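You operate a simulated robot arm through the tools that you are given. There is no shell and no other tool.

You are at the controls of a simulated robot arm. One attempt, no reset.

JOB
Polish the scuff off the seat pan, put the polishing pad back and close the polish tin. What is to be rubbed or washed off counts as gone when no trace of it is left.

The check looks at the end state, three seconds after you hand in, the way a careful person would. Anything else that was tipped, shoved, dropped, spilled or broken makes it a failure.

ROBOT AND FRAMES
A 7-joint arm with a two-finger parallel gripper, fixed in place. Base frame: the origin is at the foot of the arm, x ahead of it, y to its left, z up. Units: m, degrees, N and s.
With the tool pointing down near the work surface it reaches from about 0.12 to 0.56 m from the base axis. Its first joint turns from -66.0 to 66.0 degrees. Payload 2.4 kg.
Tool frame: the origin (TCP) lies between the finger pads and is the grasp point; the fingertips stand 0.03 m ahead of it; z points along the fingers, y is the line along which they close. Largest opening 0.094 m; finger width 0.028, thickness 0.01; the body of the gripper, 0.05 by 0.096 m, starts 0.055 m behind the TCP.
Orientation is told as [roll, pitch, yaw] about the base's x, y, z axes, in that order, counted from this pose: with the fingers straight down and closing along the base's y, the tool's x points along the base's -x, its y along +y and its z along -z.

CONTROLS
- The arm moves only by the tool play_rows. Its argument "rows" is a list of rows, each an object of numbers (a shift or turn left out is 0, a gripper value left out holds the last): "fingers": the gripper command, from -1 (shut) to 1 (fully open), values between in proportion; "dx", "dy", "dz": the shift along the tool's x, y, z in units of 25 mm (1.0 is 25 mm); "wx", "wy", "wz": the turn, a rotation vector about the tool's x, y, z in units of 5 degrees (1.0 is 5 degrees). In form: [{"fingers": .., "dx": .., "dy": .., "dz": .., "wx": .., "wy": .., "wz": ..}, ...]. A call has 1 to 20 rows; each row shifts and turns the commanded pose from where the row before left it, along the tool's axes as they then stand. A call with a number of a shift or a turn outside -1 to 1 is refused whole. A row lasts 0.2 s, in which the tool goes at most 0.05 m and 8.6 degrees; a call with a longer step from one row to the next is refused whole, and so is a gripper value outside its range. Where a pose cannot be reached the arm comes as near as it can. A force on the tool above 40 N (or 10 N above the force at the start of the call, whichever is more), or a blocked arm, ends the call early, and 0.2 s more pass. Each finger travels about 0.153 m/s and halts on what it meets, pressing with about 32 N; the grip force reading is that of the motor and also rises with nothing between the fingers. The clock runs only during rows and for 0.2 s after the last one: add rows that do not move to give the fingers time. It gives the time, the measured TCP pose, the force on the tool (base axes), the opening and the grip force at its end, in the units of the frame above (readings bear some noise), with the torque about the TCP (base axes, N m) and any sound that the robot's microphone picked up.
- Cameras (640 x 400 px; columns grow to the right, rows downward): "scene" is fixed at [0.0272, 0.483, 1.4166]; the picture's right is [-0.76, -0.65, 0.00], its down [-0.52, 0.61, -0.60] and it looks along [0.39, -0.45, -0.80] (base axes); focal length 214 px, centre (320, 200). "wrist" rides on the gripper at [0.076, 0.014, -0.102] in the tool frame; the picture's right is [-0.18, 0.98, 0.00], its down [-0.75, -0.14, -0.64] and it looks along [-0.63, -0.12, 0.77] (tool axes); focal length 243 px, centre (320, 200). There is no depth. A picture from a camera that has moved, and an enlarged one, comes with that camera's place and axes in the base frame and with its lens.
- capture(camera): a new picture of that camera. It takes no simulated time.
- close_up(camera, box): a new picture of the part [left, top, right, bottom] of that camera's present view, enlarged. It takes no simulated time.
- job_done(): hands the job in; it is judged then, once.

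Nothing tells you positions but the pictures and the camera data. Unless the task says otherwise, let go and move clear before handing in.

The tools are called after ">>>" as name(argument=value, ...) on one line, values as JSON. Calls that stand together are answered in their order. play_rows: Moves the arm, as the interface text tells. Its arguments: {"type":"object","properties":{"rows":{"type":"array","items":{"type":"object","properties":{"fingers":{"type":"number"},"dx":{"type":"number"},"dy":{"type":"number"},"dz":{"type":"number"},"wx":{"type":"number"},"wy":{"type":"number"},"wz":{"type":"number"}}}}},"required":["rows"]} The other tools are called the same way: capture (camera) takes a picture; close_up (camera, box) takes an enlarged picture of a part of a camera's view; job_done () hands the job in.

At the start:

```text
t: 0.0
ee_pos: [0.3541, 0.1171, 1.192]
ee_rot: [0.1, 0.0, 0.1]
contact_force: [0.1, -0.4, -0.4]
torque: [-0.02, 0.0, 0.01]
finger_gap: 0.0939
gripper_force: 0.2
```

scene: 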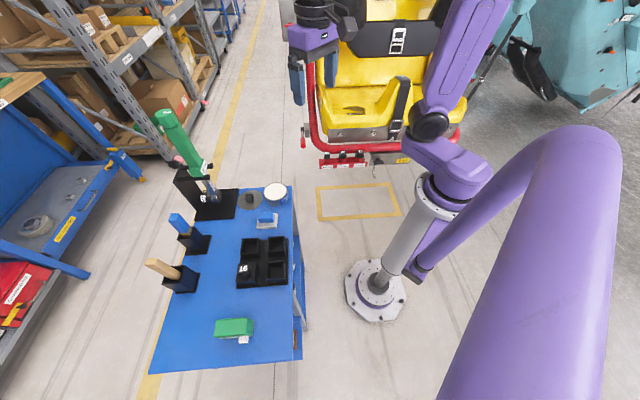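
wrist: 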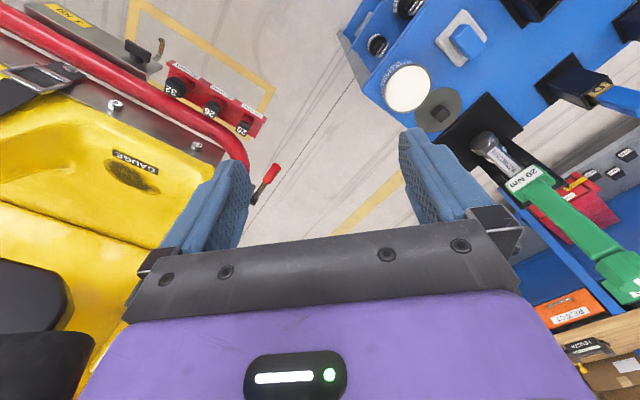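

I see a blue workbench with tools and a tin, and a yellow seat with a red frame. I'll look closer before moving anything.

>>> close_up(camera="scene", box=[140, 100, 320, 220])

>>> close_up(camera="scene", box=[140, 200, 320, 380])

>>> close_up(camera="scene", box=[280, 0, 480, 180])

>>> close_up(camera="wrist", box=[0, 0, 280, 280])

>>> close_up(camera="wrist", box=[320, 0, 640, 200])

```text
3.33 times, centred on (230, 160) of scene
camera zoom: at [0.0272, 0.483, 1.4166], right [-0.76, -0.65, 0.0], down [-0.52, 0.61, -0.6], along [0.39, -0.45, -0.8], focal length 715 px, centre (620, 333)
```

zoom: 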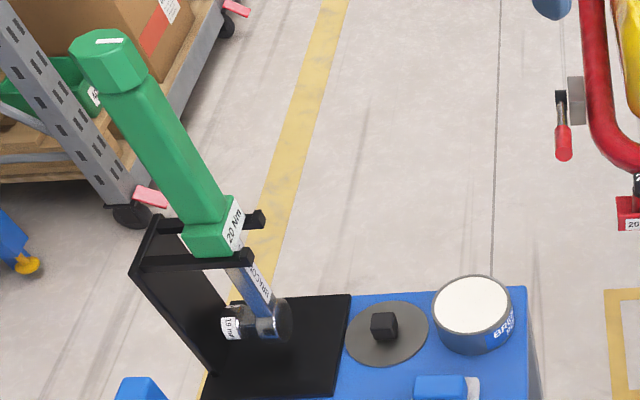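

```text
2.22 times, centred on (230, 290) of scene
camera zoom: at [0.0272, 0.483, 1.4166], right [-0.76, -0.65, 0.0], down [-0.52, 0.61, -0.6], along [0.39, -0.45, -0.8], focal length 477 px, centre (520, 0)
```

zoom: 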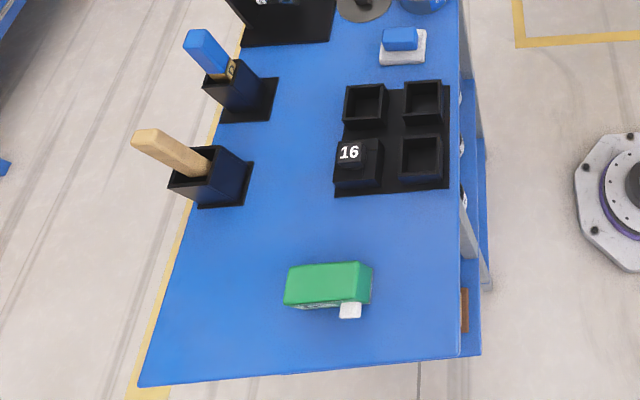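

```text
2.22 times, centred on (380, 90) of scene
camera zoom: at [0.0272, 0.483, 1.4166], right [-0.76, -0.65, 0.0], down [-0.52, 0.61, -0.6], along [0.39, -0.45, -0.8], focal length 477 px, centre (187, 444)
```

zoom: 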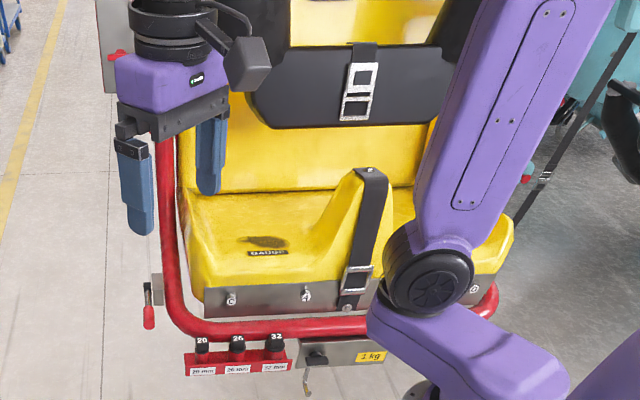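

```text
1.43 times, centred on (140, 140) of wrist
camera zoom: at [0.2777, 0.1307, 1.2939], right [0.18, 0.98, 0.0], down [0.75, -0.14, 0.64], along [0.63, -0.12, -0.77], focal length 347 px, centre (577, 286)
```

zoom: 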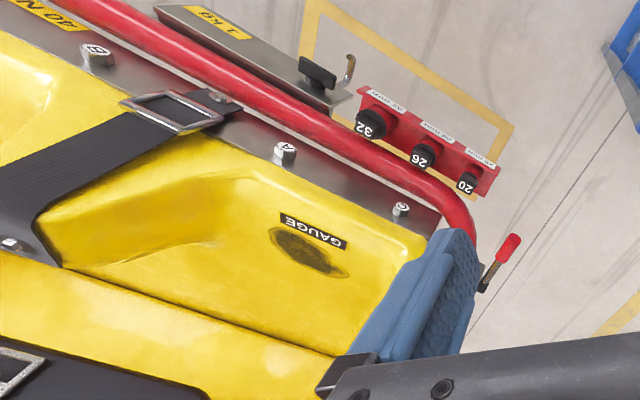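

```text
2.00 times, centred on (480, 100) of wrist
camera zoom: at [0.2777, 0.1307, 1.2939], right [0.18, 0.98, 0.0], down [0.75, -0.14, 0.64], along [0.63, -0.12, -0.77], focal length 485 px, centre (0, 400)
```

zoom: 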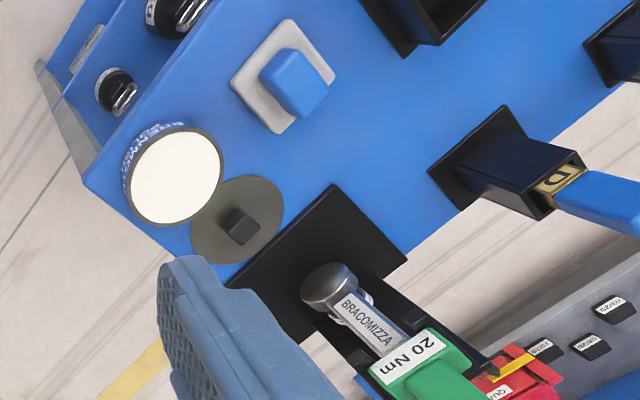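

The tin (open, white polish) and its lid with a black knob sit at the near end of the bench. A blue-handled white pad is beside them, and there's a dark scuff on the seat next to the GAUGE label. I'll zoom in further to tell the pad and the other objects apart.

>>> close_up(camera="scene", box=[236, 176, 300, 236])

>>> close_up(camera="scene", box=[205, 305, 265, 350])

>>> close_up(camera="scene", box=[350, 80, 430, 140])

>>> close_up(camera="wrist", box=[90, 130, 200, 220])

>>> close_up(camera="wrist", box=[350, 0, 510, 130])

```text
6.67 times, centred on (268, 206) of scene
camera zoom: at [0.0272, 0.483, 1.4166], right [-0.76, -0.65, 0.0], down [-0.52, 0.61, -0.6], along [0.39, -0.45, -0.8], focal length 1430 px, centre (667, 160)
```

zoom: 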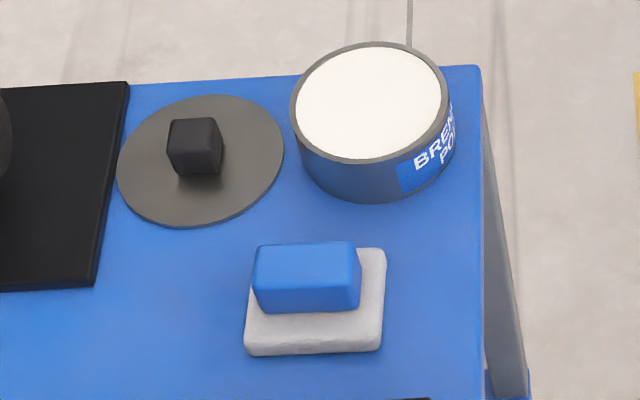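

```text
8.89 times, centred on (235, 328) of scene
camera zoom: at [0.0272, 0.483, 1.4166], right [-0.76, -0.65, 0.0], down [-0.52, 0.61, -0.6], along [0.39, -0.45, -0.8], focal length 1906 px, centre (1076, -933)
```

zoom: 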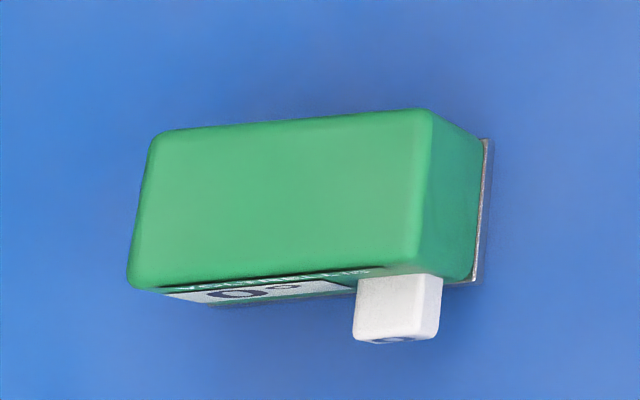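

```text
6.67 times, centred on (390, 110) of scene
camera zoom: at [0.0272, 0.483, 1.4166], right [-0.76, -0.65, 0.0], down [-0.52, 0.61, -0.6], along [0.39, -0.45, -0.8], focal length 1430 px, centre (-147, 800)
```

zoom: 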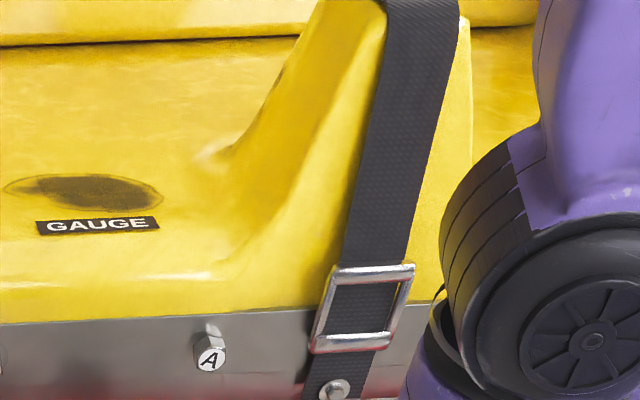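

```text
4.44 times, centred on (145, 175) of wrist
camera zoom: at [0.2777, 0.1307, 1.2939], right [0.18, 0.98, 0.0], down [0.75, -0.14, 0.64], along [0.63, -0.12, -0.77], focal length 1078 px, centre (1098, 311)
```

zoom: 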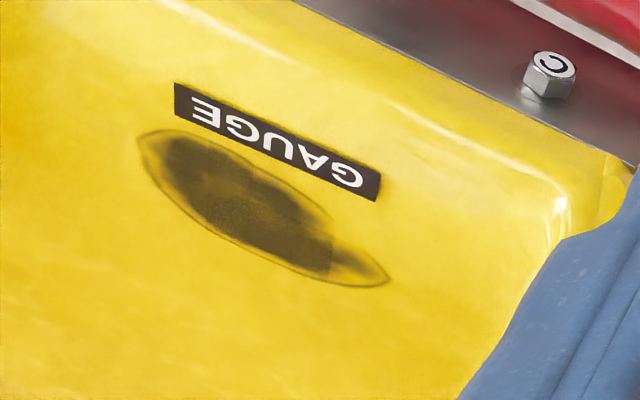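

```text
3.08 times, centred on (430, 65) of wrist
camera zoom: at [0.2777, 0.1307, 1.2939], right [0.18, 0.98, 0.0], down [0.75, -0.14, 0.64], along [0.63, -0.12, -0.77], focal length 746 px, centre (-18, 615)
```

zoom: 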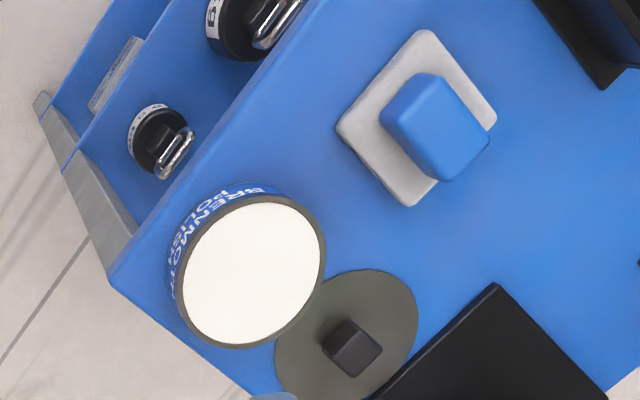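

The bench top appears to be at z≈0.85. The pad is near (0.364, 0.334), the tin near (0.414, 0.25), the lid near (0.474, 0.314), and the scuff near (0.446, -0.216, 0.96). I'll move over the bench, staying high, for better measurements.

>>> play_rows(rows=[{"dy": 1, "fingers": 1}, {"dy": 1}, {"dy": 1}, {"dy": 1}, {"dy": 1, "dx": 0.3}, {"dy": 1, "dx": 0.5}, {"dy": 1, "dx": 0.5}, {"dy": 0.5, "dx": 0.5}, {"dx": 0}])

```text
t: 2.0
ee_pos: [0.3091, 0.3052, 1.1929]
ee_rot: [0.1, 0.0, 0.0]
contact_force: [0.0, -0.6, -0.2]
torque: [-0.02, 0.0, -0.01]
finger_gap: 0.094
gripper_force: 0.0
```

>>> capture(camera="wrist")

>>> close_up(camera="wrist", box=[220, 0, 420, 130])

>>> capture(camera="scene")

```text
taken
camera wrist: at [0.2324, 0.3186, 1.2951], right [0.18, 0.98, 0.0], down [0.75, -0.14, 0.64], along [0.63, -0.12, -0.77], focal length 243 px, centre (320, 200)
```

wrist: 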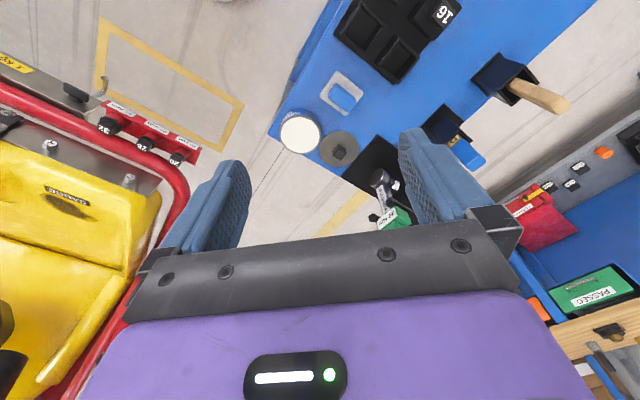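

```text
3.08 times, centred on (320, 65) of wrist
camera zoom: at [0.2324, 0.3186, 1.2951], right [0.18, 0.98, 0.0], down [0.75, -0.14, 0.64], along [0.63, -0.12, -0.77], focal length 746 px, centre (320, 615)
```

zoom: 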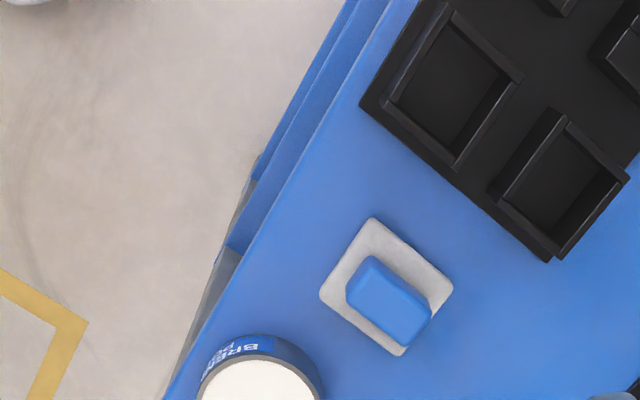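

```text
taken
```

scene: 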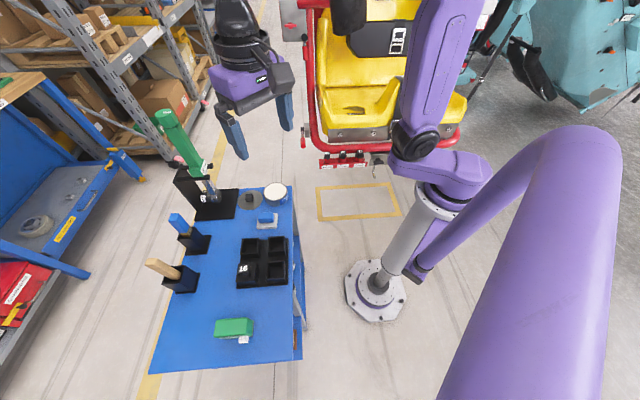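

The pad measures about 60×48 mm, with its long axis about 45° from base x and its centre near (0.365, 0.332). I'll yaw the tool to -45° so the fingers close along the grip's length, which is also the scuff's long axis, and then look again.

>>> play_rows(rows=[{"wz": 1}, {"wz": 1}, {"wz": 1}, {"wz": 1}, {"wz": 1}, {"wz": 1}, {"wz": 1}, {"wz": 1}, {"wz": 1}, {"wz": 0}, {"wz": 0}])

```text
t: 4.4
ee_pos: [0.3096, 0.3032, 1.1925]
ee_rot: [0.0, -0.2, -45.1]
contact_force: [1.2, -0.4, -0.3]
torque: [-0.01, 0.01, -0.01]
finger_gap: 0.0939
gripper_force: 0.0
```

The yaw reached -45°. Next I move above the pad and lower to z≈1.05 for a closer look.

>>> play_rows(rows=[{"dx": -0.3, "dy": 0.8, "dz": 0.5}, {"dx": -0.44, "dy": 0.8, "dz": 0.8}, {"dy": 0.78, "dz": 0.9}, {"dz": 1}, {"dz": 1}, {"dz": 1}, {"dz": 0.4}, {"dz": 0}])

>>> capture(camera="wrist")

>>> capture(camera="scene")

>>> close_up(camera="wrist", box=[220, 0, 420, 130])

```text
t: 6.2
ee_pos: [0.3668, 0.333, 1.0523]
ee_rot: [-0.1, 0.0, -45.1]
contact_force: [0.0, -0.1, 1.0]
torque: [-0.02, 0.0, 0.0]
finger_gap: 0.0941
gripper_force: 0.0
```

```text
taken
camera wrist: at [0.3211, 0.3969, 1.1545], right [0.82, 0.57, 0.0], down [0.43, -0.63, 0.64], along [0.36, -0.53, -0.77], focal length 243 px, centre (320, 200)
```

wrist: 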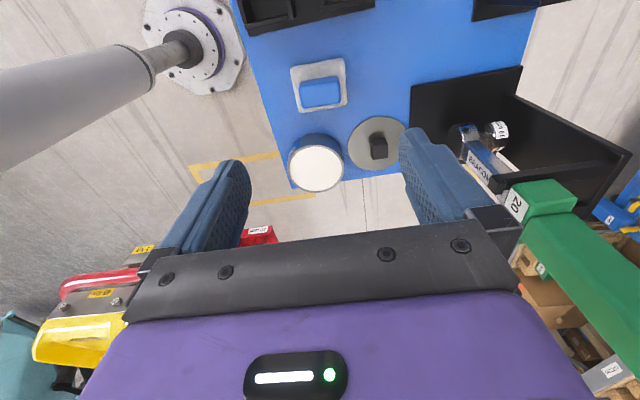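

```text
taken
```

scene: 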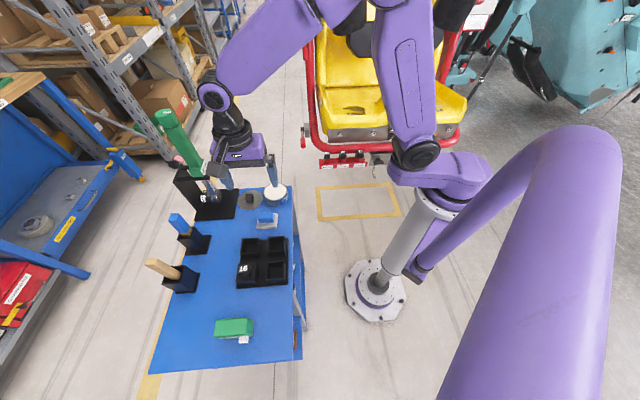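

```text
3.08 times, centred on (320, 65) of wrist
camera zoom: at [0.3211, 0.3969, 1.1545], right [0.82, 0.57, 0.0], down [0.43, -0.63, 0.64], along [0.36, -0.53, -0.77], focal length 746 px, centre (320, 615)
```

zoom: 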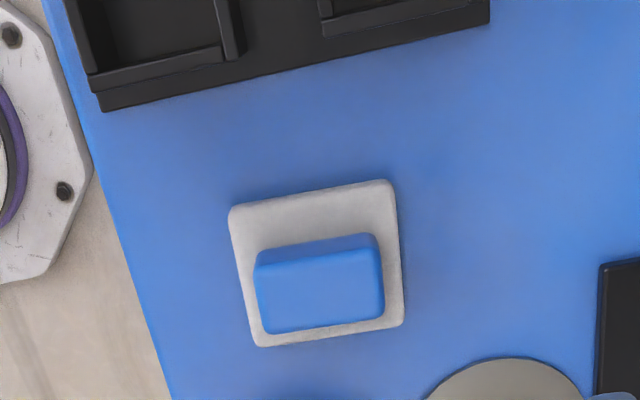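

The pad centre is at about (0.366, 0.332), with its long axis at about 43.5°. I'll correct the yaw slightly and go down to just above the grip.

>>> play_rows(rows=[{"dx": -0.08, "wz": 0.3}, {"dz": 0.9}, {"dz": 0.9}, {"dz": 0.9}, {"dz": 0.9}, {"dz": 0.9}, {"dz": 0}, {"dz": 0}])

>>> capture(camera="wrist")

>>> close_up(camera="wrist", box=[220, 0, 420, 130])

>>> close_up(camera="scene", box=[180, 130, 320, 240])

```text
t: 8.0
ee_pos: [0.366, 0.3344, 0.9393]
ee_rot: [0.0, 0.0, -46.5]
contact_force: [-0.9, 0.4, -1.0]
torque: [-0.01, 0.01, 0.0]
finger_gap: 0.094
gripper_force: 0.0
```

```text
taken
camera wrist: at [0.3235, 0.398, 1.041], right [0.84, 0.54, 0.0], down [0.42, -0.64, 0.64], along [0.35, -0.54, -0.77], focal length 243 px, centre (320, 200)
```

wrist: 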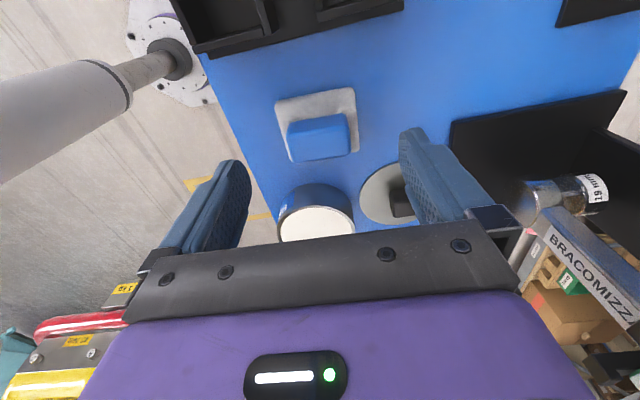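

```text
3.08 times, centred on (320, 65) of wrist
camera zoom: at [0.3235, 0.398, 1.041], right [0.84, 0.54, 0.0], down [0.42, -0.64, 0.64], along [0.35, -0.54, -0.77], focal length 746 px, centre (320, 615)
```

zoom: 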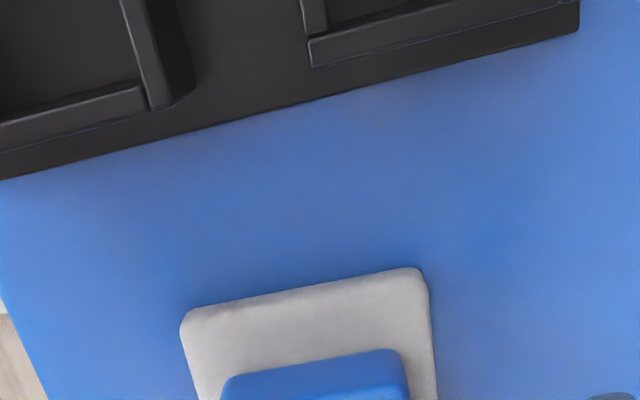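

```text
3.64 times, centred on (250, 185) of scene
camera zoom: at [0.0272, 0.483, 1.4166], right [-0.76, -0.65, 0.0], down [-0.52, 0.61, -0.6], along [0.39, -0.45, -0.8], focal length 780 px, centre (574, 254)
```

zoom: 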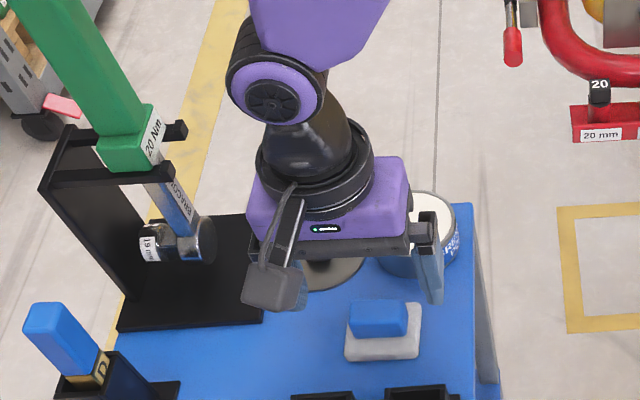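

The tool is aligned over the pad grip. I'll descend to z≈0.897, which puts the fingertips just above the white felt, then close.

>>> play_rows(rows=[{"dz": 0.6}, {"dz": 0.6}, {"dz": 0.45}, {"dz": 0}])

>>> close_up(camera="scene", box=[220, 170, 320, 240])

>>> capture(camera="wrist")

```text
t: 9.0
ee_pos: [0.3667, 0.3314, 0.8986]
ee_rot: [0.0, 0.1, -46.5]
contact_force: [0.3, -0.6, -0.6]
torque: [0.02, 0.01, -0.02]
finger_gap: 0.094
gripper_force: 0.1
```

```text
5.71 times, centred on (270, 205) of scene
camera zoom: at [0.0272, 0.483, 1.4166], right [-0.76, -0.65, 0.0], down [-0.52, 0.61, -0.6], along [0.39, -0.45, -0.8], focal length 1226 px, centre (606, 171)
```

zoom: 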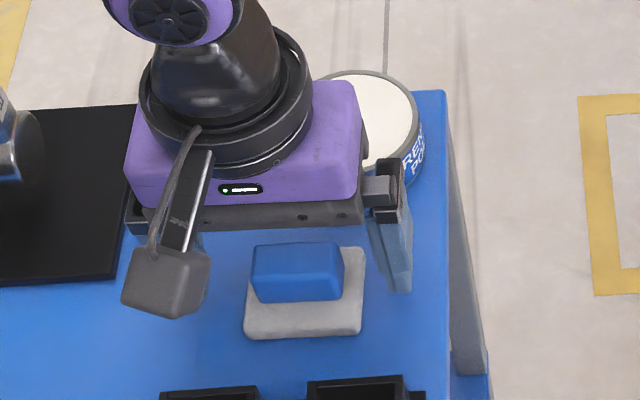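

```text
taken
camera wrist: at [0.3234, 0.3972, 0.9997], right [0.84, 0.54, 0.0], down [0.42, -0.64, 0.64], along [0.35, -0.54, -0.77], focal length 243 px, centre (320, 200)
```

wrist: 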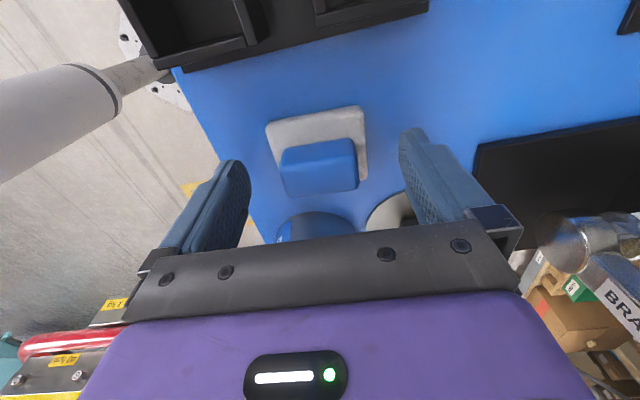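

The grip sits between the fingers. I'll close on it now.

>>> play_rows(rows=[{"fingers": 0.4}, {"fingers": 0.1}, {"fingers": -0.2}, {"fingers": -0.6}, {"fingers": -1}, {"fingers": -1}])

>>> capture(camera="wrist")

>>> close_up(camera="scene", box=[220, 170, 320, 240])

```text
t: 10.4
ee_pos: [0.3651, 0.3326, 0.8983]
ee_rot: [0.0, -0.1, -46.6]
contact_force: [-0.4, 0.8, 0.2]
torque: [0.04, 0.02, -0.01]
finger_gap: 0.0429
gripper_force: 31.9
```

```text
taken
camera wrist: at [0.3234, 0.3971, 0.9999], right [0.84, 0.54, 0.0], down [0.42, -0.64, 0.64], along [0.35, -0.54, -0.77], focal length 243 px, centre (320, 200)
```

wrist: 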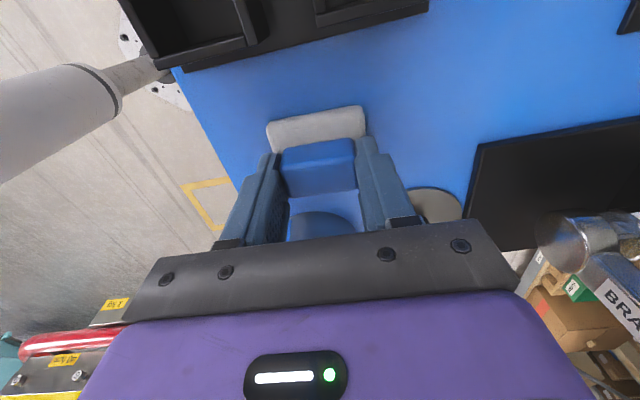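

```text
5.71 times, centred on (270, 205) of scene
camera zoom: at [0.0272, 0.483, 1.4166], right [-0.76, -0.65, 0.0], down [-0.52, 0.61, -0.6], along [0.39, -0.45, -0.8], focal length 1226 px, centre (606, 171)
```

zoom: 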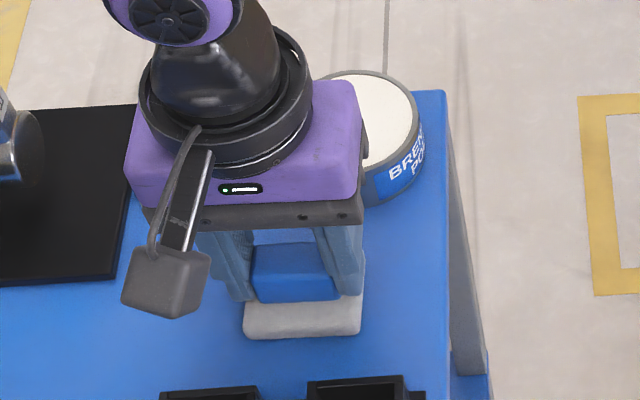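

Gripped, with a gap of 42.9 mm. The pad's home pose is TCP ≈ (0.3655, 0.3325, 0.898), yaw -46.5°. Next I lift it and look at the polish tin.

>>> play_rows(rows=[{"dz": -0.5}, {"dz": -1}, {"dz": -1}, {"dz": -1}, {"dz": -1}, {"dz": 0}])

>>> capture(camera="wrist")

>>> close_up(camera="scene", box=[230, 150, 310, 210])

```text
t: 11.8
ee_pos: [0.3665, 0.3315, 1.0093]
ee_rot: [0.0, 0.0, -46.5]
contact_force: [-0.5, -0.1, 0.5]
torque: [-0.01, 0.03, 0.03]
finger_gap: 0.0002
gripper_force: 31.9
```

```text
taken
camera wrist: at [0.3234, 0.397, 1.1123], right [0.84, 0.54, 0.0], down [0.42, -0.64, 0.64], along [0.35, -0.54, -0.77], focal length 243 px, centre (320, 200)
```

wrist: 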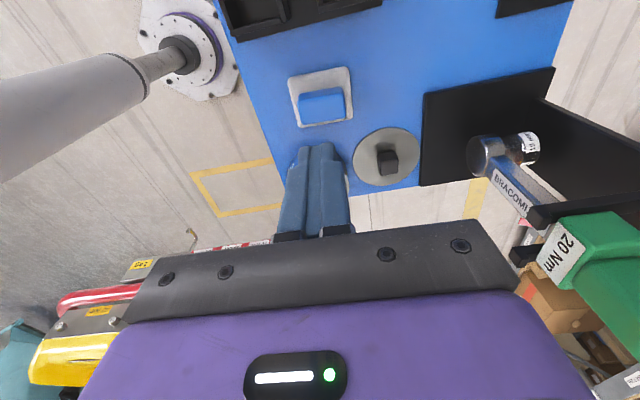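

```text
6.67 times, centred on (270, 180) of scene
camera zoom: at [0.0272, 0.483, 1.4166], right [-0.76, -0.65, 0.0], down [-0.52, 0.61, -0.6], along [0.39, -0.45, -0.8], focal length 1430 px, centre (653, 333)
```

zoom: 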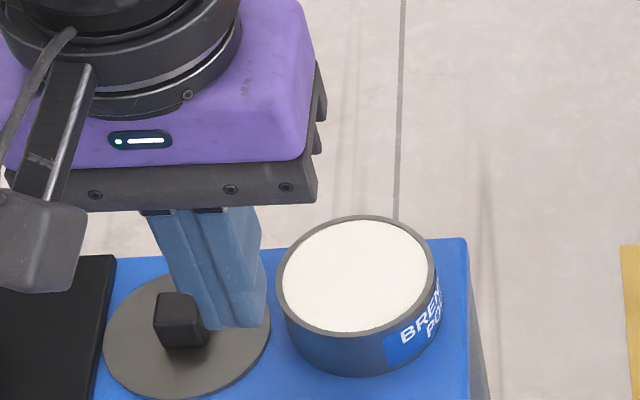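

The grip slipped off: the fingers shut to zero and the pad stayed on the bench. I'll check where the pad is now and measure its height more carefully.

>>> close_up(camera="wrist", box=[270, 50, 370, 140])

>>> close_up(camera="scene", box=[245, 200, 295, 235])

```text
4.44 times, centred on (320, 95) of wrist
camera zoom: at [0.3234, 0.397, 1.1123], right [0.84, 0.54, 0.0], down [0.42, -0.64, 0.64], along [0.35, -0.54, -0.77], focal length 1078 px, centre (320, 667)
```

zoom: 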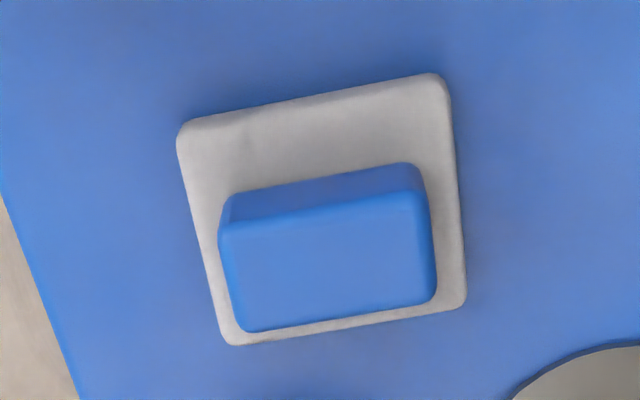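

```text
11.43 times, centred on (270, 218) of scene
camera zoom: at [0.0272, 0.483, 1.4166], right [-0.76, -0.65, 0.0], down [-0.52, 0.61, -0.6], along [0.39, -0.45, -0.8], focal length 2451 px, centre (891, 0)
```

zoom: 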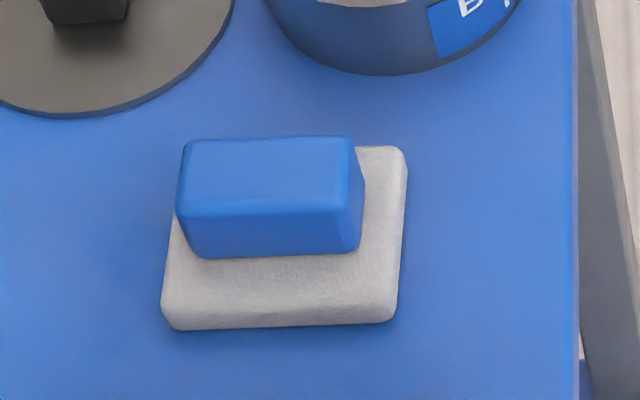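

The pad is unharmed and still on the bench, about 2–3 mm from where it was. The bench is probably nearer 0.84 than 0.85, so I only pinched the top edge. I'll open up and go down beside the pad in small steps to find the true bench height by touch.

>>> play_rows(rows=[{"fingers": 1, "dx": -0.1}, {"fingers": 1}, {"fingers": 1}, {"dz": 1}, {"dz": 1}, {"dz": 1}, {"dz": 1}, {"dz": 0.5}, {"dz": 0}])

>>> capture(camera="wrist")

>>> close_up(camera="scene", box=[220, 170, 320, 240])

```text
t: 13.8
ee_pos: [0.3664, 0.33, 0.8973]
ee_rot: [0.0, 0.0, -46.5]
contact_force: [-0.3, -0.3, -1.5]
torque: [-0.03, -0.01, 0.0]
finger_gap: 0.0938
gripper_force: 0.0
```

```text
taken
camera wrist: at [0.3248, 0.394, 0.9997], right [0.84, 0.54, 0.0], down [0.42, -0.64, 0.64], along [0.35, -0.54, -0.77], focal length 243 px, centre (320, 200)
```

wrist: 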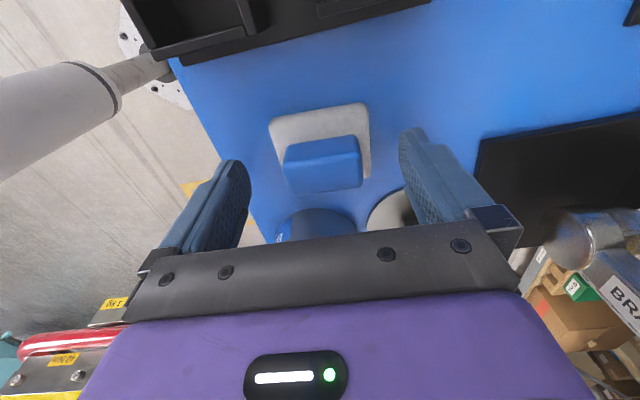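

```text
5.71 times, centred on (270, 205) of scene
camera zoom: at [0.0272, 0.483, 1.4166], right [-0.76, -0.65, 0.0], down [-0.52, 0.61, -0.6], along [0.39, -0.45, -0.8], focal length 1226 px, centre (606, 171)
```

zoom: 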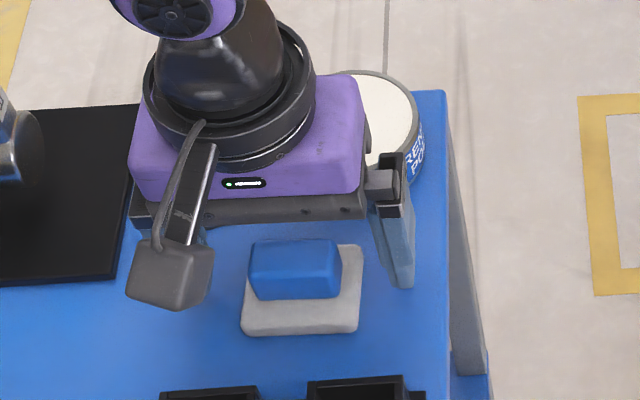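

>>> play_rows(rows=[{"dz": 0.2}, {"dz": 0.2}, {"dz": 0}])

>>> capture(camera="wrist")

>>> close_up(camera="scene", box=[220, 170, 320, 240])

```text
t: 14.6
ee_pos: [0.368, 0.3298, 0.8891]
ee_rot: [0.0, 0.1, -46.5]
contact_force: [0.4, 0.5, 0.8]
torque: [-0.02, -0.01, -0.01]
finger_gap: 0.0939
gripper_force: 0.0
```

```text
taken
camera wrist: at [0.3246, 0.3946, 0.9899], right [0.84, 0.54, 0.0], down [0.42, -0.64, 0.64], along [0.35, -0.54, -0.77], focal length 243 px, centre (320, 200)
```

wrist: 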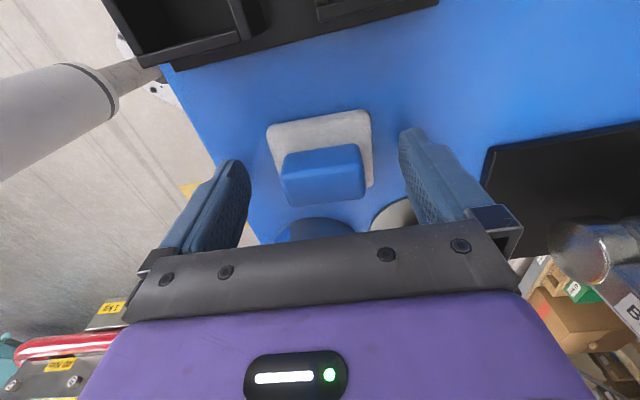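

```text
5.71 times, centred on (270, 205) of scene
camera zoom: at [0.0272, 0.483, 1.4166], right [-0.76, -0.65, 0.0], down [-0.52, 0.61, -0.6], along [0.39, -0.45, -0.8], focal length 1226 px, centre (606, 171)
```

zoom: 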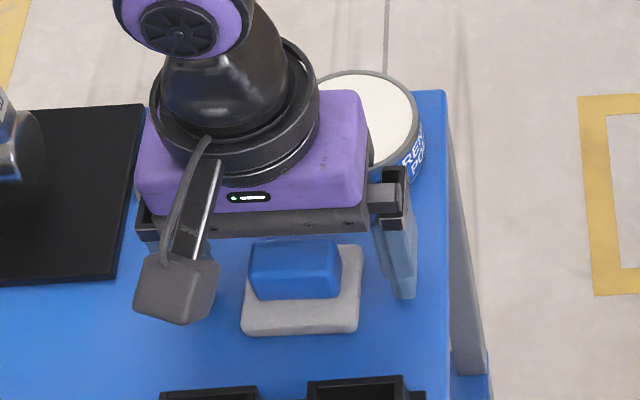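

>>> play_rows(rows=[{"dz": 0.1}, {"dz": 0.1}, {"dz": 0.1}, {"dz": 0}])

>>> close_up(camera="scene", box=[250, 195, 310, 235])

```text
t: 15.6
ee_pos: [0.3664, 0.3296, 0.8801]
ee_rot: [-0.1, 0.0, -46.5]
contact_force: [-0.1, -0.1, -0.1]
torque: [-0.03, 0.01, -0.03]
finger_gap: 0.0942
gripper_force: 0.0
```

```text
10.00 times, centred on (280, 215) of scene
camera zoom: at [0.0272, 0.483, 1.4166], right [-0.76, -0.65, 0.0], down [-0.52, 0.61, -0.6], along [0.39, -0.45, -0.8], focal length 2145 px, centre (720, 50)
```

zoom: 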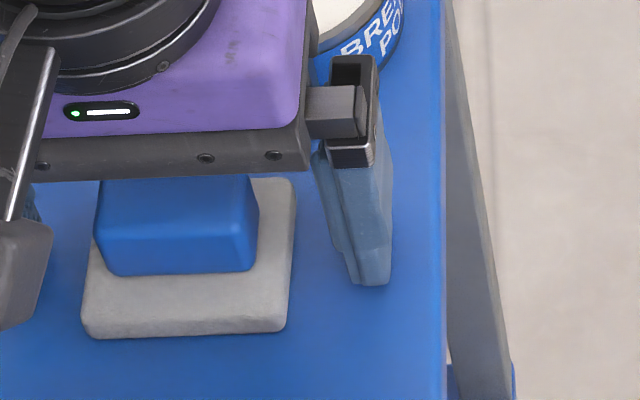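

No contact yet, so the bench is lower than 0.85. I'll keep going in small steps.

>>> play_rows(rows=[{"dz": 0.1}, {"dz": 0.1}, {"dz": 0}])

>>> close_up(camera="scene", box=[250, 195, 310, 235])

```text
t: 16.1
ee_pos: [0.3691, 0.3299, 0.88]
ee_rot: [0.1, 0.0, -46.5]
contact_force: [-1.3, 0.0, 6.0]
torque: [-0.19, 0.28, -0.03]
finger_gap: 0.0937
gripper_force: 0.1
stopped in row 2: the force on the tool passed its limit at 48 N (the readings are from after the stop); the commanded pose is now the measured one
```

```text
10.00 times, centred on (280, 215) of scene
camera zoom: at [0.0271, 0.4829, 1.4167], right [-0.76, -0.65, 0.0], down [-0.52, 0.61, -0.6], along [0.39, -0.45, -0.8], focal length 2145 px, centre (720, 50)
```

zoom: 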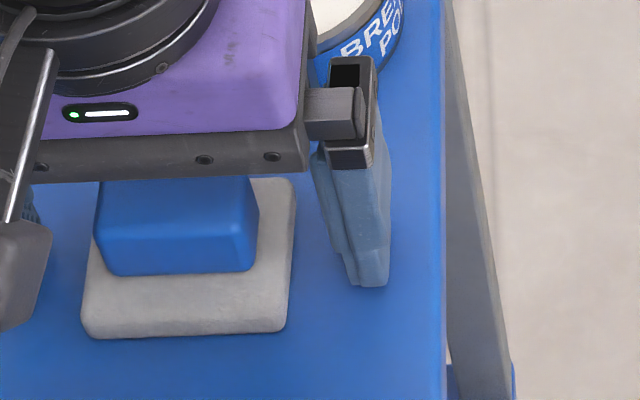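

The tips touched the bench at TCP 0.880, so the bench top is z≈0.850 as first estimated. I'll back off slightly and look closely at the grip between the fingers before closing again a little deeper.

>>> play_rows(rows=[{"dz": -0.2}, {"dz": -0.34}, {"dz": 0}])

>>> close_up(camera="wrist", box=[220, 90, 420, 230])

>>> close_up(camera="scene", box=[240, 195, 300, 235])

```text
t: 16.9
ee_pos: [0.3691, 0.3291, 0.8941]
ee_rot: [0.0, 0.0, -46.4]
contact_force: [0.9, -0.3, 0.3]
torque: [0.0, 0.03, 0.04]
finger_gap: 0.0941
gripper_force: 0.1
```

```text
2.86 times, centred on (320, 160) of wrist
camera zoom: at [0.3253, 0.3946, 0.9956], right [0.84, 0.54, 0.0], down [0.42, -0.64, 0.64], along [0.35, -0.54, -0.77], focal length 693 px, centre (320, 314)
```

zoom: 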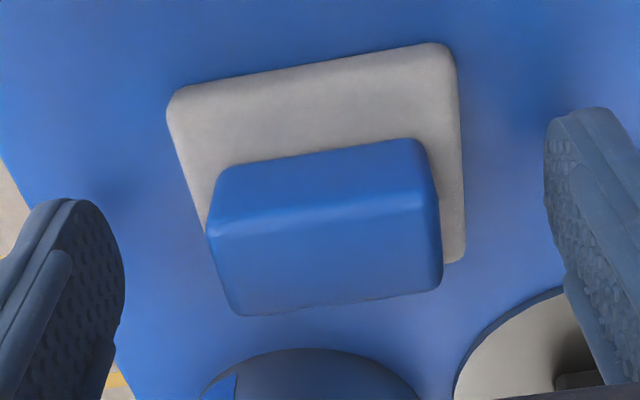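

```text
10.00 times, centred on (270, 215) of scene
camera zoom: at [0.0272, 0.483, 1.4166], right [-0.76, -0.65, 0.0], down [-0.52, 0.61, -0.6], along [0.39, -0.45, -0.8], focal length 2145 px, centre (820, 50)
```

zoom: 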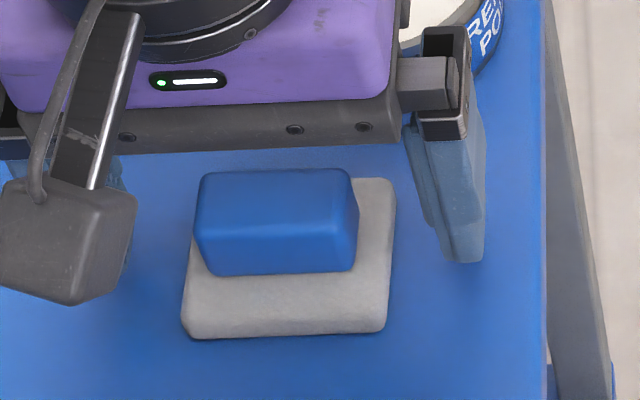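

The grip is about 4 mm toward tool -x and 2 mm toward tool +y of centre. I'll correct that, close at TCP z≈0.894, and test with a slow, small lift.

>>> play_rows(rows=[{"dx": -0.16, "dy": 0.08}, {"dz": 0}, {"fingers": 0.4}, {"fingers": 0.1}, {"fingers": -0.2}, {"fingers": -0.6}, {"fingers": -1}, {"fingers": -1}, {"fingers": -1}])

>>> close_up(camera="wrist", box=[220, 90, 420, 230])

>>> close_up(camera="scene", box=[240, 195, 300, 235])

```text
t: 18.9
ee_pos: [0.3738, 0.3278, 0.8946]
ee_rot: [0.2, 0.0, -46.6]
contact_force: [-3.4, -4.9, 33.4]
torque: [-0.1, 0.4, 0.01]
finger_gap: 0.0431
gripper_force: 31.9
```

```text
2.86 times, centred on (320, 160) of wrist
camera zoom: at [0.3293, 0.3929, 0.9965], right [0.84, 0.54, 0.0], down [0.41, -0.65, 0.64], along [0.35, -0.54, -0.77], focal length 693 px, centre (320, 314)
```

zoom: 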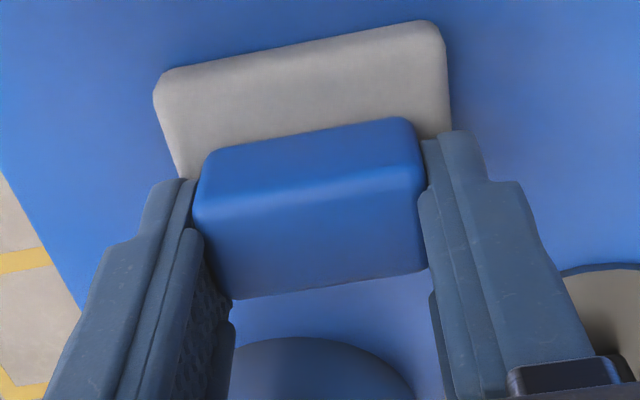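

```text
10.00 times, centred on (270, 215) of scene
camera zoom: at [0.0267, 0.4825, 1.4168], right [-0.76, -0.65, 0.0], down [-0.52, 0.61, -0.6], along [0.39, -0.45, -0.8], focal length 2145 px, centre (820, 50)
```

zoom: 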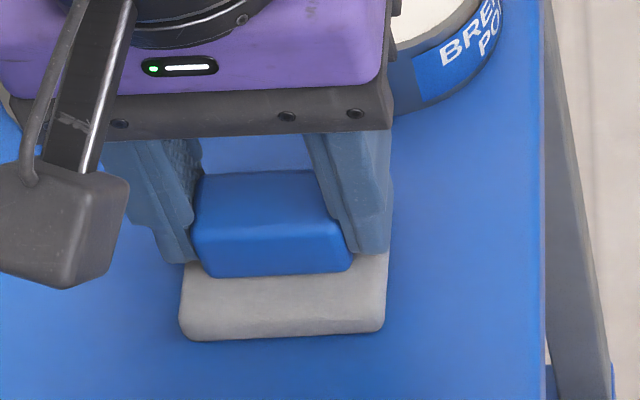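

The fingertips are riding on the felt, with 33 N pushing up, and the gap is 43 mm on the grip. I'll ease up about 2 mm to relieve the load, then check.

>>> play_rows(rows=[{"dz": -0.06}, {"dz": 0}])

```text
t: 19.5
ee_pos: [0.3711, 0.3283, 0.8946]
ee_rot: [0.1, 0.0, -46.4]
contact_force: [0.2, 1.3, 11.7]
torque: [0.11, 0.0, 0.02]
finger_gap: 0.0431
gripper_force: 32.2
```

>>> play_rows(rows=[{"dz": -0.04}, {"dz": -0.04}, {"dz": -0.04}, {"dz": 0}])

>>> close_up(camera="scene", box=[240, 195, 300, 235])

```text
t: 20.5
ee_pos: [0.3718, 0.3285, 0.8972]
ee_rot: [0.0, 0.0, -46.5]
contact_force: [0.4, 1.3, 0.0]
torque: [-0.01, 0.01, 0.01]
finger_gap: 0.043
gripper_force: 32.0
```

```text
10.00 times, centred on (270, 215) of scene
camera zoom: at [0.0272, 0.483, 1.4166], right [-0.76, -0.65, 0.0], down [-0.52, 0.61, -0.6], along [0.39, -0.45, -0.8], focal length 2145 px, centre (820, 50)
```

zoom: 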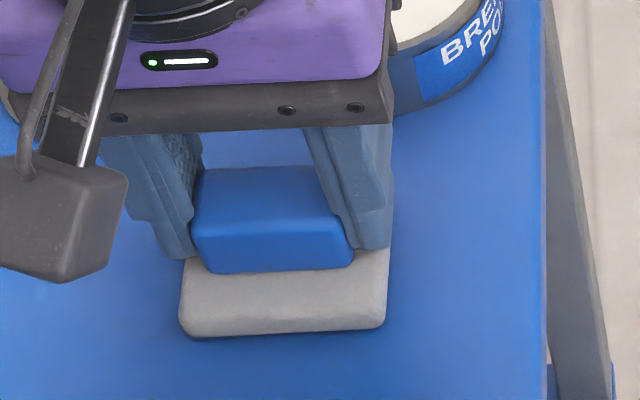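

>>> play_rows(rows=[{"dz": -0.1}, {"dz": -0.1}, {"dz": -0.1}, {"dz": -0.1}, {"dz": 0}])

>>> close_up(camera="scene", box=[240, 195, 300, 235])

>>> close_up(camera="wrist", box=[220, 90, 420, 230])

```text
t: 21.7
ee_pos: [0.3739, 0.3281, 0.9076]
ee_rot: [0.0, 0.0, -46.5]
contact_force: [-0.6, 0.1, -0.3]
torque: [-0.01, -0.02, -0.01]
finger_gap: 0.043
gripper_force: 31.7
```

```text
10.00 times, centred on (270, 215) of scene
camera zoom: at [0.0272, 0.483, 1.4166], right [-0.76, -0.65, 0.0], down [-0.52, 0.61, -0.6], along [0.39, -0.45, -0.8], focal length 2145 px, centre (820, 50)
```

zoom: 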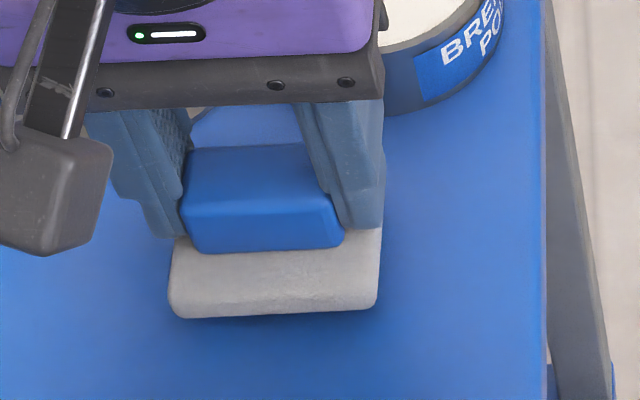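

```text
2.86 times, centred on (320, 160) of wrist
camera zoom: at [0.3301, 0.3932, 1.0096], right [0.84, 0.54, 0.0], down [0.42, -0.64, 0.64], along [0.35, -0.54, -0.77], focal length 693 px, centre (320, 314)
```

zoom: 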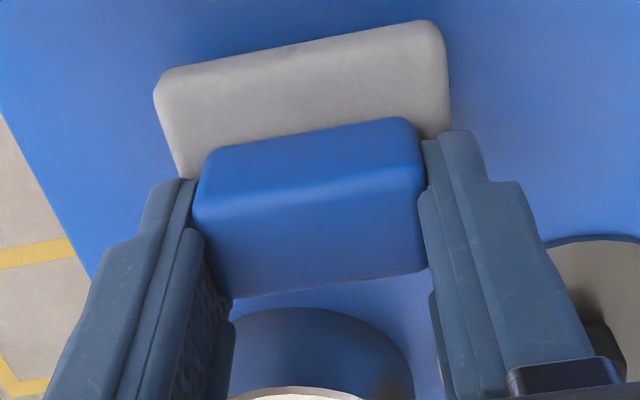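

The pad is held and clear of the bench. I'll raise it slowly and look at the polish tin ahead.

>>> play_rows(rows=[{"dz": -0.3}, {"dz": -0.5}, {"dz": -0.6}, {"dz": -0.6}, {"dz": -0.6}, {"dz": -0.6}, {"dz": 0}])

>>> capture(camera="wrist")

>>> close_up(camera="scene", box=[236, 156, 310, 216])

>>> close_up(camera="scene", box=[256, 176, 296, 206])

```text
t: 23.3
ee_pos: [0.3718, 0.3282, 0.9879]
ee_rot: [0.1, 0.1, -46.5]
contact_force: [0.0, 0.0, 0.7]
torque: [0.02, 0.0, -0.01]
finger_gap: 0.043
gripper_force: 32.8
```

```text
taken
camera wrist: at [0.3294, 0.3933, 1.0899], right [0.84, 0.54, 0.0], down [0.42, -0.64, 0.64], along [0.35, -0.54, -0.77], focal length 243 px, centre (320, 200)
```

wrist: 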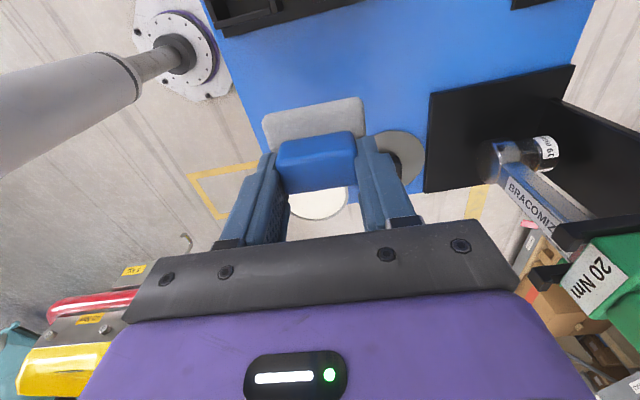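

```text
6.67 times, centred on (273, 186) of scene
camera zoom: at [0.0272, 0.483, 1.4166], right [-0.76, -0.65, 0.0], down [-0.52, 0.61, -0.6], along [0.39, -0.45, -0.8], focal length 1430 px, centre (633, 293)
```

zoom: 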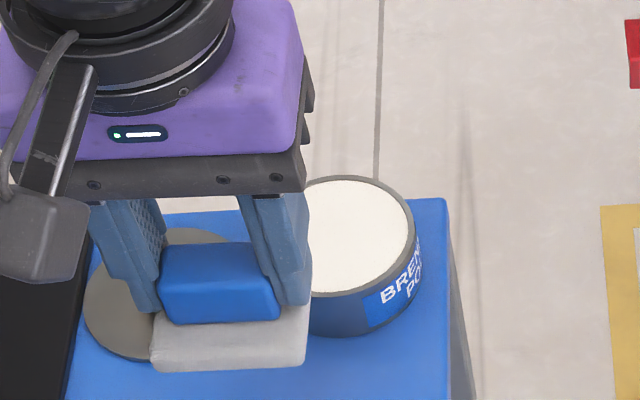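

```text
13.33 times, centred on (276, 191) of scene
camera zoom: at [0.0272, 0.483, 1.4166], right [-0.76, -0.65, 0.0], down [-0.52, 0.61, -0.6], along [0.39, -0.45, -0.8], focal length 2860 px, centre (907, 320)
```

zoom: 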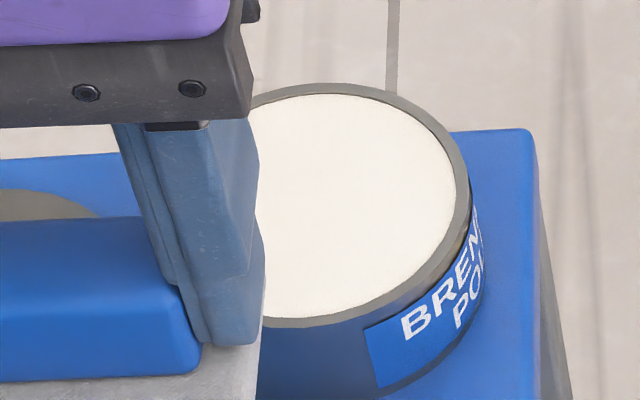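

The polish surface is nearly flush with the tin's rim at z≈0.885–0.89, so dabbing the pad flat on it should load it. I'll move the pad above the tin.

>>> play_rows(rows=[{"dx": -0.5, "dy": -0.2}, {"dx": -0.8, "dy": -0.25}, {"dx": -0.8, "dy": -0.25}, {"dx": -0.8, "dy": -0.2}, {"dx": -0.53, "dy": -0.08}, {"dz": 0}, {"dz": 0}])

>>> close_up(camera="scene", box=[236, 156, 310, 216])

>>> capture(camera="wrist")

```text
t: 24.9
ee_pos: [0.4125, 0.2495, 0.9874]
ee_rot: [0.1, 0.0, -46.5]
contact_force: [0.4, 0.3, -0.2]
torque: [-0.01, -0.03, 0.02]
finger_gap: 0.0428
gripper_force: 32.3
```

```text
6.67 times, centred on (273, 186) of scene
camera zoom: at [0.0272, 0.483, 1.4166], right [-0.76, -0.65, 0.0], down [-0.52, 0.61, -0.6], along [0.39, -0.45, -0.8], focal length 1430 px, centre (633, 293)
```

zoom: 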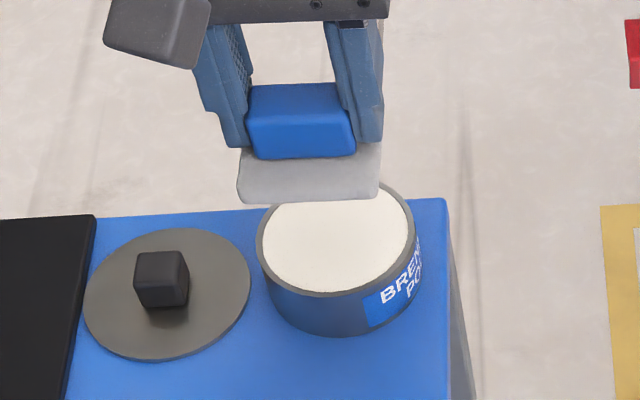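

```text
taken
camera wrist: at [0.3704, 0.3144, 1.09], right [0.84, 0.54, 0.0], down [0.42, -0.64, 0.64], along [0.35, -0.54, -0.77], focal length 243 px, centre (320, 200)
```

wrist: 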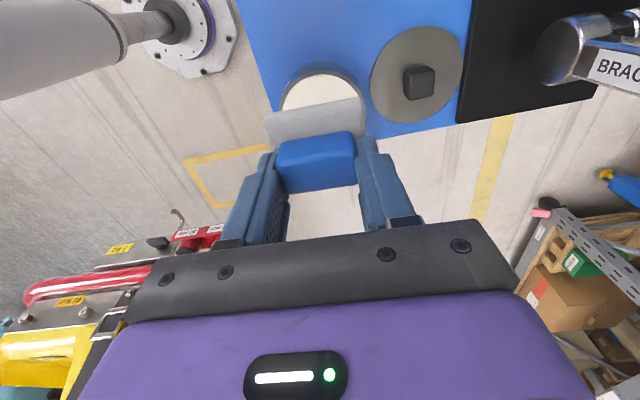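

Aligned over the tin. I'll descend gently in small steps.

>>> play_rows(rows=[{"dz": 0.5}, {"dz": 0.5}, {"dz": 0.4}, {"dz": 0.2}, {"dz": 0}])

>>> close_up(camera="scene", box=[236, 156, 310, 216])

```text
t: 26.1
ee_pos: [0.4126, 0.2498, 0.9464]
ee_rot: [0.0, 0.0, -46.6]
contact_force: [0.1, 0.2, 0.1]
torque: [0.03, 0.03, 0.01]
finger_gap: 0.0431
gripper_force: 32.1
```

```text
6.67 times, centred on (273, 186) of scene
camera zoom: at [0.0272, 0.483, 1.4166], right [-0.76, -0.65, 0.0], down [-0.52, 0.61, -0.6], along [0.39, -0.45, -0.8], focal length 1430 px, centre (633, 293)
```

zoom: 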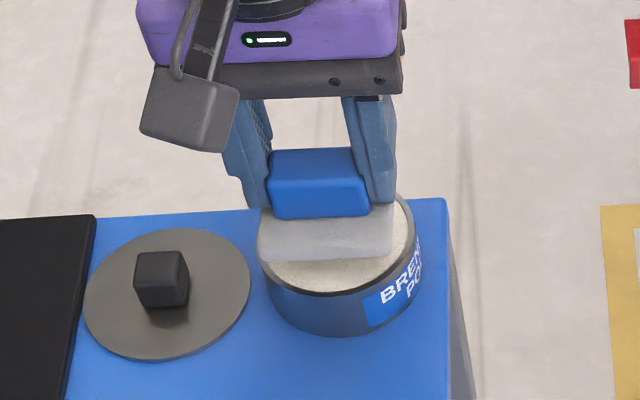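

>>> play_rows(rows=[{"dy": -0.12}, {"dz": 0.1}, {"dz": 0.1}, {"dz": 0.04}, {"dz": 0.04}, {"dz": 0}])

```text
t: 27.5
ee_pos: [0.4118, 0.2479, 0.9397]
ee_rot: [0.1, 0.0, -46.5]
contact_force: [-0.7, -0.2, -0.9]
torque: [0.0, 0.02, -0.01]
finger_gap: 0.0431
gripper_force: 31.8
```

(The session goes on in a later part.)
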